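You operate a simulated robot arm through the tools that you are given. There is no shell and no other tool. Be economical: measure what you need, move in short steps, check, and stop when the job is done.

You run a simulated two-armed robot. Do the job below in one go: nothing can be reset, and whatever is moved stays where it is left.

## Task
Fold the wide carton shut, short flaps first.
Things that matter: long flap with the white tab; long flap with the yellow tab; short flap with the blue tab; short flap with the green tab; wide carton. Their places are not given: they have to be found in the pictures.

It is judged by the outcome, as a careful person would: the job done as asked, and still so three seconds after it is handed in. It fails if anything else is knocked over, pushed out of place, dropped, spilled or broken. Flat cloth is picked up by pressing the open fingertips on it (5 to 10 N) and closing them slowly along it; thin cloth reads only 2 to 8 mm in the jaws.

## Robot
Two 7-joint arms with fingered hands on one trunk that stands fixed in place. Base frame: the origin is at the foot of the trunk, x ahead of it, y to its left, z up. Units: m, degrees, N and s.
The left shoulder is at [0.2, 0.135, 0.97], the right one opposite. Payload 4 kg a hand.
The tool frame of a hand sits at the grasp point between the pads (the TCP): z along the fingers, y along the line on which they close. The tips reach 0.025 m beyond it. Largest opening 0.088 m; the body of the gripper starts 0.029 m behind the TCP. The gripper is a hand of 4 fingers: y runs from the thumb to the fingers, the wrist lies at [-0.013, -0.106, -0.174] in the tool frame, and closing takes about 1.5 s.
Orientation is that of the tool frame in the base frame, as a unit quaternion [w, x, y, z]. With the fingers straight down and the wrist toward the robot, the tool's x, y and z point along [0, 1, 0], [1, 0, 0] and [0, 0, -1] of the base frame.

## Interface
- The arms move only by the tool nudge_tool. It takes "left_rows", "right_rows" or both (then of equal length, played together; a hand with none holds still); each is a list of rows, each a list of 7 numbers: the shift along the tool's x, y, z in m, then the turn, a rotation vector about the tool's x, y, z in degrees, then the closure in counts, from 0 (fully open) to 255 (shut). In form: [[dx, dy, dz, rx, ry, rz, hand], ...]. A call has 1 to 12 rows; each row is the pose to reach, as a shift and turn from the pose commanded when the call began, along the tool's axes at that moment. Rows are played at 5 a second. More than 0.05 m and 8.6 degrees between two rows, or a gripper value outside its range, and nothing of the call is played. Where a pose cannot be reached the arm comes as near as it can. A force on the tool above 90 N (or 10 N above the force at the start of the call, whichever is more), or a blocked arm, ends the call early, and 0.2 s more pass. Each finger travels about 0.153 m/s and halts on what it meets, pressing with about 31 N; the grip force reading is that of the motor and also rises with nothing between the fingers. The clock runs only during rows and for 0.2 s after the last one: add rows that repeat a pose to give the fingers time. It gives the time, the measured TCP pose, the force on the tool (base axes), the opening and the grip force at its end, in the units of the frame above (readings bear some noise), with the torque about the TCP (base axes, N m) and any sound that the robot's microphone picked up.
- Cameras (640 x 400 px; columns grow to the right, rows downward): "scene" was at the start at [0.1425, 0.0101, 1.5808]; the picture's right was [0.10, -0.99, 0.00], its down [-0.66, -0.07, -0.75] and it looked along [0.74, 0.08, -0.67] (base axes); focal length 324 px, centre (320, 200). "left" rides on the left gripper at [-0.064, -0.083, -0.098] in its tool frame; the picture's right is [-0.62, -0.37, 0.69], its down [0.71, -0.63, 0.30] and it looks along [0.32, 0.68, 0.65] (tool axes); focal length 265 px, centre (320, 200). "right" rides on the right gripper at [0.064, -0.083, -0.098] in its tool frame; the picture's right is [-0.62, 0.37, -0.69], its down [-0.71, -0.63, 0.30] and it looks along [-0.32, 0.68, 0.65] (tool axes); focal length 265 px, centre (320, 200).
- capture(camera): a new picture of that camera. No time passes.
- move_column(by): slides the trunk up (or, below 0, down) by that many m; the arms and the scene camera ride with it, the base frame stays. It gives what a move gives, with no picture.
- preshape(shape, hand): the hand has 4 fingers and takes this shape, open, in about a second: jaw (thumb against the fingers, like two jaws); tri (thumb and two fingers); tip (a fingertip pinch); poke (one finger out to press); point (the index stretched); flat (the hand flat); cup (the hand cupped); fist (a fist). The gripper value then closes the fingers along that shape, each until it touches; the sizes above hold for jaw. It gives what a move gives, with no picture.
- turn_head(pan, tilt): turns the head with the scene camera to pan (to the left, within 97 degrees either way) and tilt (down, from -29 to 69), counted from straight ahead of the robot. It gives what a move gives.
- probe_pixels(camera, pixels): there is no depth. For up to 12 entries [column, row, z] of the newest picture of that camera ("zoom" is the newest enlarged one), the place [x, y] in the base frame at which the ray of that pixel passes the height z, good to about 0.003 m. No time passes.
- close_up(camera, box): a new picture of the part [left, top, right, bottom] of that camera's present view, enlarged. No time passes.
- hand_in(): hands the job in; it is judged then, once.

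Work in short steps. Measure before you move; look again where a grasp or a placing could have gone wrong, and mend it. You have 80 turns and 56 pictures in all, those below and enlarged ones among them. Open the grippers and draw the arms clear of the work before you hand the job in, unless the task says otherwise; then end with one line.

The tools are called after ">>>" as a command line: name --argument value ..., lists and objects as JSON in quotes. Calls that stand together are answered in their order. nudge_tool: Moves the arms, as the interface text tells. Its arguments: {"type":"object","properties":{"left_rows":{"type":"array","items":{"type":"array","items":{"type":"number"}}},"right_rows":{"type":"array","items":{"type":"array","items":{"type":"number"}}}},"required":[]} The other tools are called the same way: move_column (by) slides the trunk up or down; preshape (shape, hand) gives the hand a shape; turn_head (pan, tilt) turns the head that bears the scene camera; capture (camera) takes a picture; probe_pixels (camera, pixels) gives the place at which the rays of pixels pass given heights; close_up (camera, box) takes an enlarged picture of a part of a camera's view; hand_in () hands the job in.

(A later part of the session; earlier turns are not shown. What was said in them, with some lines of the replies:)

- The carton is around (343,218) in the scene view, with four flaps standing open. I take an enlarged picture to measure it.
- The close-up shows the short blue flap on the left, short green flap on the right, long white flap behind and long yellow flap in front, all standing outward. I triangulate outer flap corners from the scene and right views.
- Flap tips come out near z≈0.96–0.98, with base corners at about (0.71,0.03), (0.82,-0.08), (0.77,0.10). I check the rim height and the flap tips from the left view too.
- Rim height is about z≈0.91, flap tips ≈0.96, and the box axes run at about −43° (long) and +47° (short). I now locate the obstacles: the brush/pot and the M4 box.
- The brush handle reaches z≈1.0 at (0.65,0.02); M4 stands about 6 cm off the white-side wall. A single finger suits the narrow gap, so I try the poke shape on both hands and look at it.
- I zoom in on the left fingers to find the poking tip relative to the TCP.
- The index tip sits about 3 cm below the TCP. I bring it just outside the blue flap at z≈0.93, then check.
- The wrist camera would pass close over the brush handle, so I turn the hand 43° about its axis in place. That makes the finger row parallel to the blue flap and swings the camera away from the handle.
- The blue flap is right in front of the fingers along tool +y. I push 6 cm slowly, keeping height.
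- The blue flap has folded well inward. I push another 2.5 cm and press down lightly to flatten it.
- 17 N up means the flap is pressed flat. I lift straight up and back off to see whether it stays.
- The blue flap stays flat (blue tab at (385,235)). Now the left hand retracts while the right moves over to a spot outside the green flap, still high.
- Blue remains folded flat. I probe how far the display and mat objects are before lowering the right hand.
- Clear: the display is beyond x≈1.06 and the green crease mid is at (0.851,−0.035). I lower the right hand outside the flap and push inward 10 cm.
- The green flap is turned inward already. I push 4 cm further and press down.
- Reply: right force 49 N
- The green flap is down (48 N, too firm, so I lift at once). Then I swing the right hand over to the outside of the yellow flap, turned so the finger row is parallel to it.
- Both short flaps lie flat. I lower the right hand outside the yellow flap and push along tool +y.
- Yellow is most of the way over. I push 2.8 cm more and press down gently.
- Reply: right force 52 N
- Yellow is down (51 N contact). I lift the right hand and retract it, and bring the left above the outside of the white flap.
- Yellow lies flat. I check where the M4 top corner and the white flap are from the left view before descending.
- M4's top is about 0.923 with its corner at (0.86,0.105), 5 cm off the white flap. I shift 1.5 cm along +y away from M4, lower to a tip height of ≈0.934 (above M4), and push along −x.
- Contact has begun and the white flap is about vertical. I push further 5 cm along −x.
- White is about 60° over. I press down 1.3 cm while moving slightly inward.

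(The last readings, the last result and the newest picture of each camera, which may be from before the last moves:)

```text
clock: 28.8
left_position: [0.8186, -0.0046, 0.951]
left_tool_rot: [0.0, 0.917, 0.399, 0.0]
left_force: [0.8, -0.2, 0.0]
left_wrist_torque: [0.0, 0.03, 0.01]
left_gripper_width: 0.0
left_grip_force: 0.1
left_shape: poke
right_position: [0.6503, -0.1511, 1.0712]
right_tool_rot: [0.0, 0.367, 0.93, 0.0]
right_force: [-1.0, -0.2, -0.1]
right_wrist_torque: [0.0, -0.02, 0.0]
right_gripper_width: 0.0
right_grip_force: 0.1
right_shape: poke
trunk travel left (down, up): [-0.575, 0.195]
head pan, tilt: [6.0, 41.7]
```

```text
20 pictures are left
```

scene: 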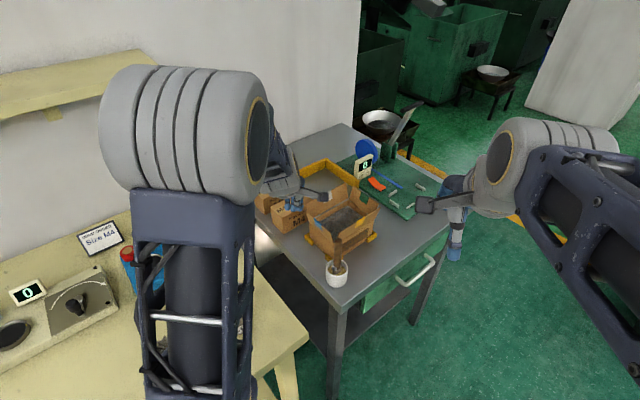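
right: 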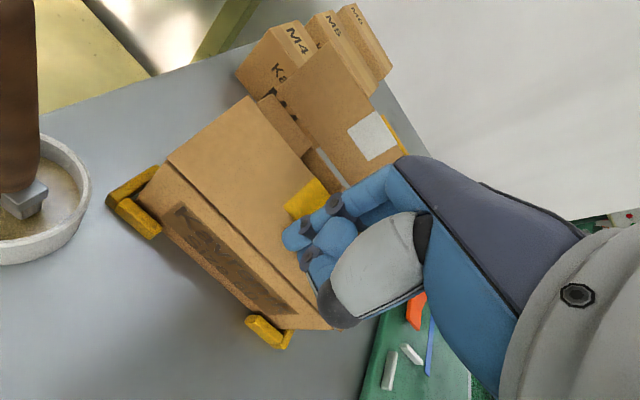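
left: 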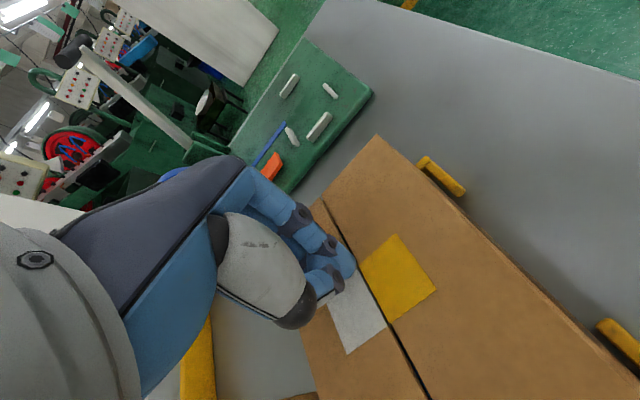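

White is nearly flat with no force yet. I press a few mm more.

>>> nudge_tool --left_rows '[[0.004, 0, 0.003, 0, 0, 0, 0], [0.004, 0, 0.006, 0, 0, 0, 0], [0.004, 0, 0.009, 0, 0, 0, 0], [0.004, 0, 0.009, 0, 0, 0, 0]]'

```text
clock: 29.8
left_position: [0.8229, -0.003, 0.9474]
left_tool_rot: [0.004, 0.917, 0.399, 0.004]
left_force: [4.6, -10.6, 34.4]
left_wrist_torque: [0.33, 0.36, 0.08]
left_gripper_width: 0.0
left_grip_force: 0.0
left_shape: poke
right_position: [0.6494, -0.1514, 1.0707]
right_tool_rot: [-0.001, 0.367, 0.93, -0.001]
right_force: [0.0, 0.1, 0.5]
right_wrist_torque: [0.01, 0.0, 0.0]
right_gripper_width: 0.0002
right_grip_force: 0.0
right_shape: poke
trunk travel left (down, up): [-0.575, 0.195]
head pan, tilt: [6.0, 41.7]
```

34 N: the flap is seated. I lift straight up and draw both arms clear, then check.

>>> nudge_tool --left_rows '[[0, 0, -0.03, 0, 0, 0, 0], [0, 0, -0.07, 0, 0, 0, 0], [0, 0, -0.11, 0, 0, 0, 0], [0.02, -0.035, -0.13, 0, 0, 0, 0], [0.03, -0.075, -0.14, 0, 0, 0, 0], [0.03, -0.115, -0.15, 0, 0, 0, 0], [0.03, -0.155, -0.16, 0, 0, 0, 0], [0.03, -0.195, -0.16, 0, 0, 0, 0], [0.03, -0.235, -0.16, 0, 0, 0, 0], [0.03, -0.24, -0.16, 0, 0, 0, 0]]'

>>> close_up --camera "scene" --box '[264, 150, 424, 290]'

>>> capture --camera "left"

>>> capture --camera "right"

```text
clock: 32.0
left_position: [0.6665, 0.1843, 1.1012]
left_tool_rot: [-0.001, 0.917, 0.4, -0.001]
left_force: [-0.4, -0.3, 0.0]
left_wrist_torque: [0.01, 0.03, -0.01]
left_gripper_width: 0.0
left_grip_force: 0.1
left_shape: poke
right_position: [0.6501, -0.1515, 1.0694]
right_tool_rot: [0.0, 0.367, 0.93, 0.0]
right_force: [0.1, -0.4, 0.6]
right_wrist_torque: [0.01, -0.01, -0.01]
right_gripper_width: 0.0001
right_grip_force: 0.1
right_shape: poke
trunk travel left (down, up): [-0.575, 0.195]
head pan, tilt: [6.0, 41.7]
```

```text
2.86 times, centred on (344, 220) of scene
```

zoom: 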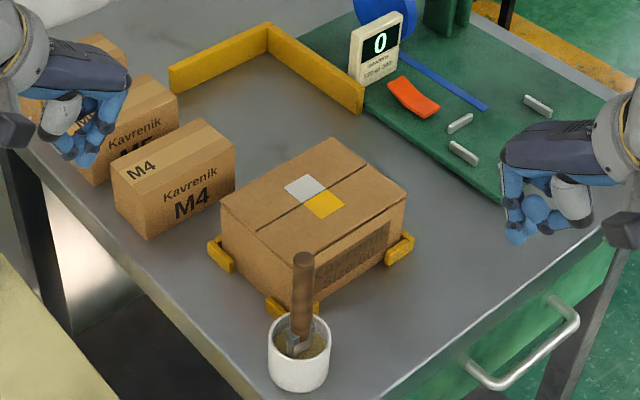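

```text
18 pictures are left
```

left: 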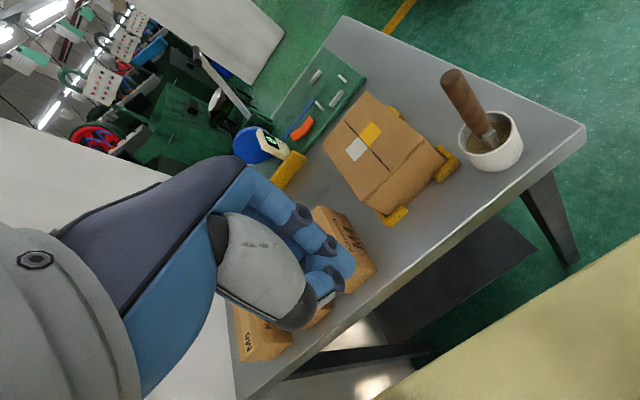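

```text
17 pictures are left
```

right: 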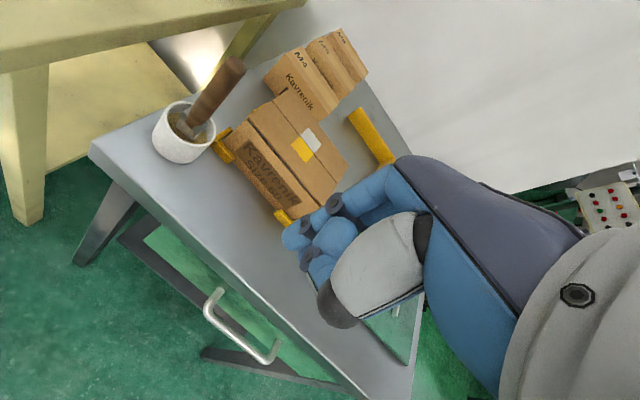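

The carton is shut flat with white and yellow tabs side by side, and nothing else moved (boxes, pot and mat items unchanged). I open both hands and confirm the flaps stay.

>>> preshape --hand "left" --shape "jaw"

>>> preshape --hand "right" --shape "jaw"

>>> nudge_tool --left_rows '[[0, -0.02, -0.03, 0, 0, 0, 0], [0, -0.03, -0.06, 0, 0, 0, 0], [0, -0.03, -0.06, 0, 0, 0, 0]]' --right_rows '[[0, -0.02, -0.03, 0, 0, 0, 0], [0, -0.03, -0.06, 0, 0, 0, 0], [0, -0.03, -0.06, 0, 0, 0, 0]]'

>>> close_up --camera "scene" --box '[264, 150, 424, 290]'

```text
clock: 32.9
left_position: [0.6668, 0.1833, 1.1011]
left_tool_rot: [0.001, 0.917, 0.399, 0.0]
left_force: [-0.3, 0.1, 0.2]
left_wrist_torque: [0.04, -0.01, 0.01]
left_gripper_width: 0.0873
left_grip_force: 0.1
left_shape: jaw
right_position: [0.6508, -0.1516, 1.0693]
right_tool_rot: [0.0, 0.366, 0.931, 0.0]
right_force: [0.0, 0.1, -0.9]
right_wrist_torque: [0.0, 0.0, -0.02]
right_gripper_width: 0.0001
right_grip_force: 0.0
right_shape: poke
trunk travel left (down, up): [-0.575, 0.195]
head pan, tilt: [6.0, 41.7]
```

```text
clock: 33.8
left_position: [0.6679, 0.1837, 1.1005]
left_tool_rot: [0.001, 0.917, 0.399, 0.0]
left_force: [0.1, 0.3, -0.2]
left_wrist_torque: [0.01, 0.0, -0.03]
left_gripper_width: 0.0877
left_grip_force: 0.1
left_shape: jaw
right_position: [0.651, -0.1512, 1.0691]
right_tool_rot: [0.0, 0.367, 0.93, 0.0]
right_force: [-0.9, -0.8, -1.4]
right_wrist_torque: [-0.01, 0.01, -0.03]
right_gripper_width: 0.088
right_grip_force: 0.0
right_shape: jaw
trunk travel left (down, up): [-0.575, 0.195]
head pan, tilt: [6.0, 41.7]
```

```text
clock: 34.6
left_position: [0.6452, 0.2052, 1.1631]
left_tool_rot: [0.0, 0.917, 0.399, 0.0]
left_force: [0.4, -0.5, 0.2]
left_wrist_torque: [0.02, -0.04, 0.03]
left_gripper_width: 0.0876
left_grip_force: 0.2
left_shape: jaw
right_position: [0.6295, -0.1724, 1.1317]
right_tool_rot: [0.0, 0.366, 0.931, 0.001]
right_force: [0.6, 0.5, 0.4]
right_wrist_torque: [0.04, -0.02, 0.03]
right_gripper_width: 0.0878
right_grip_force: 0.1
right_shape: jaw
trunk travel left (down, up): [-0.575, 0.195]
head pan, tilt: [6.0, 41.7]
```

```text
2.86 times, centred on (344, 220) of scene
```

zoom: 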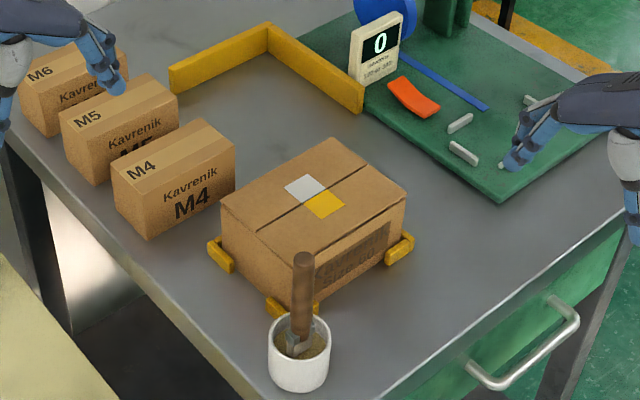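

Some 5 s after the last push, the lid is still flat, the hands are open and clear. I hand it in.

>>> hand_in

```text
The job is handed in.
```

The wide carton is folded shut, with the short blue and green flaps folded first and the long yellow and white flaps over them. It was still flat about 5 s after the last push, nothing else looked moved, and I handed the job in.
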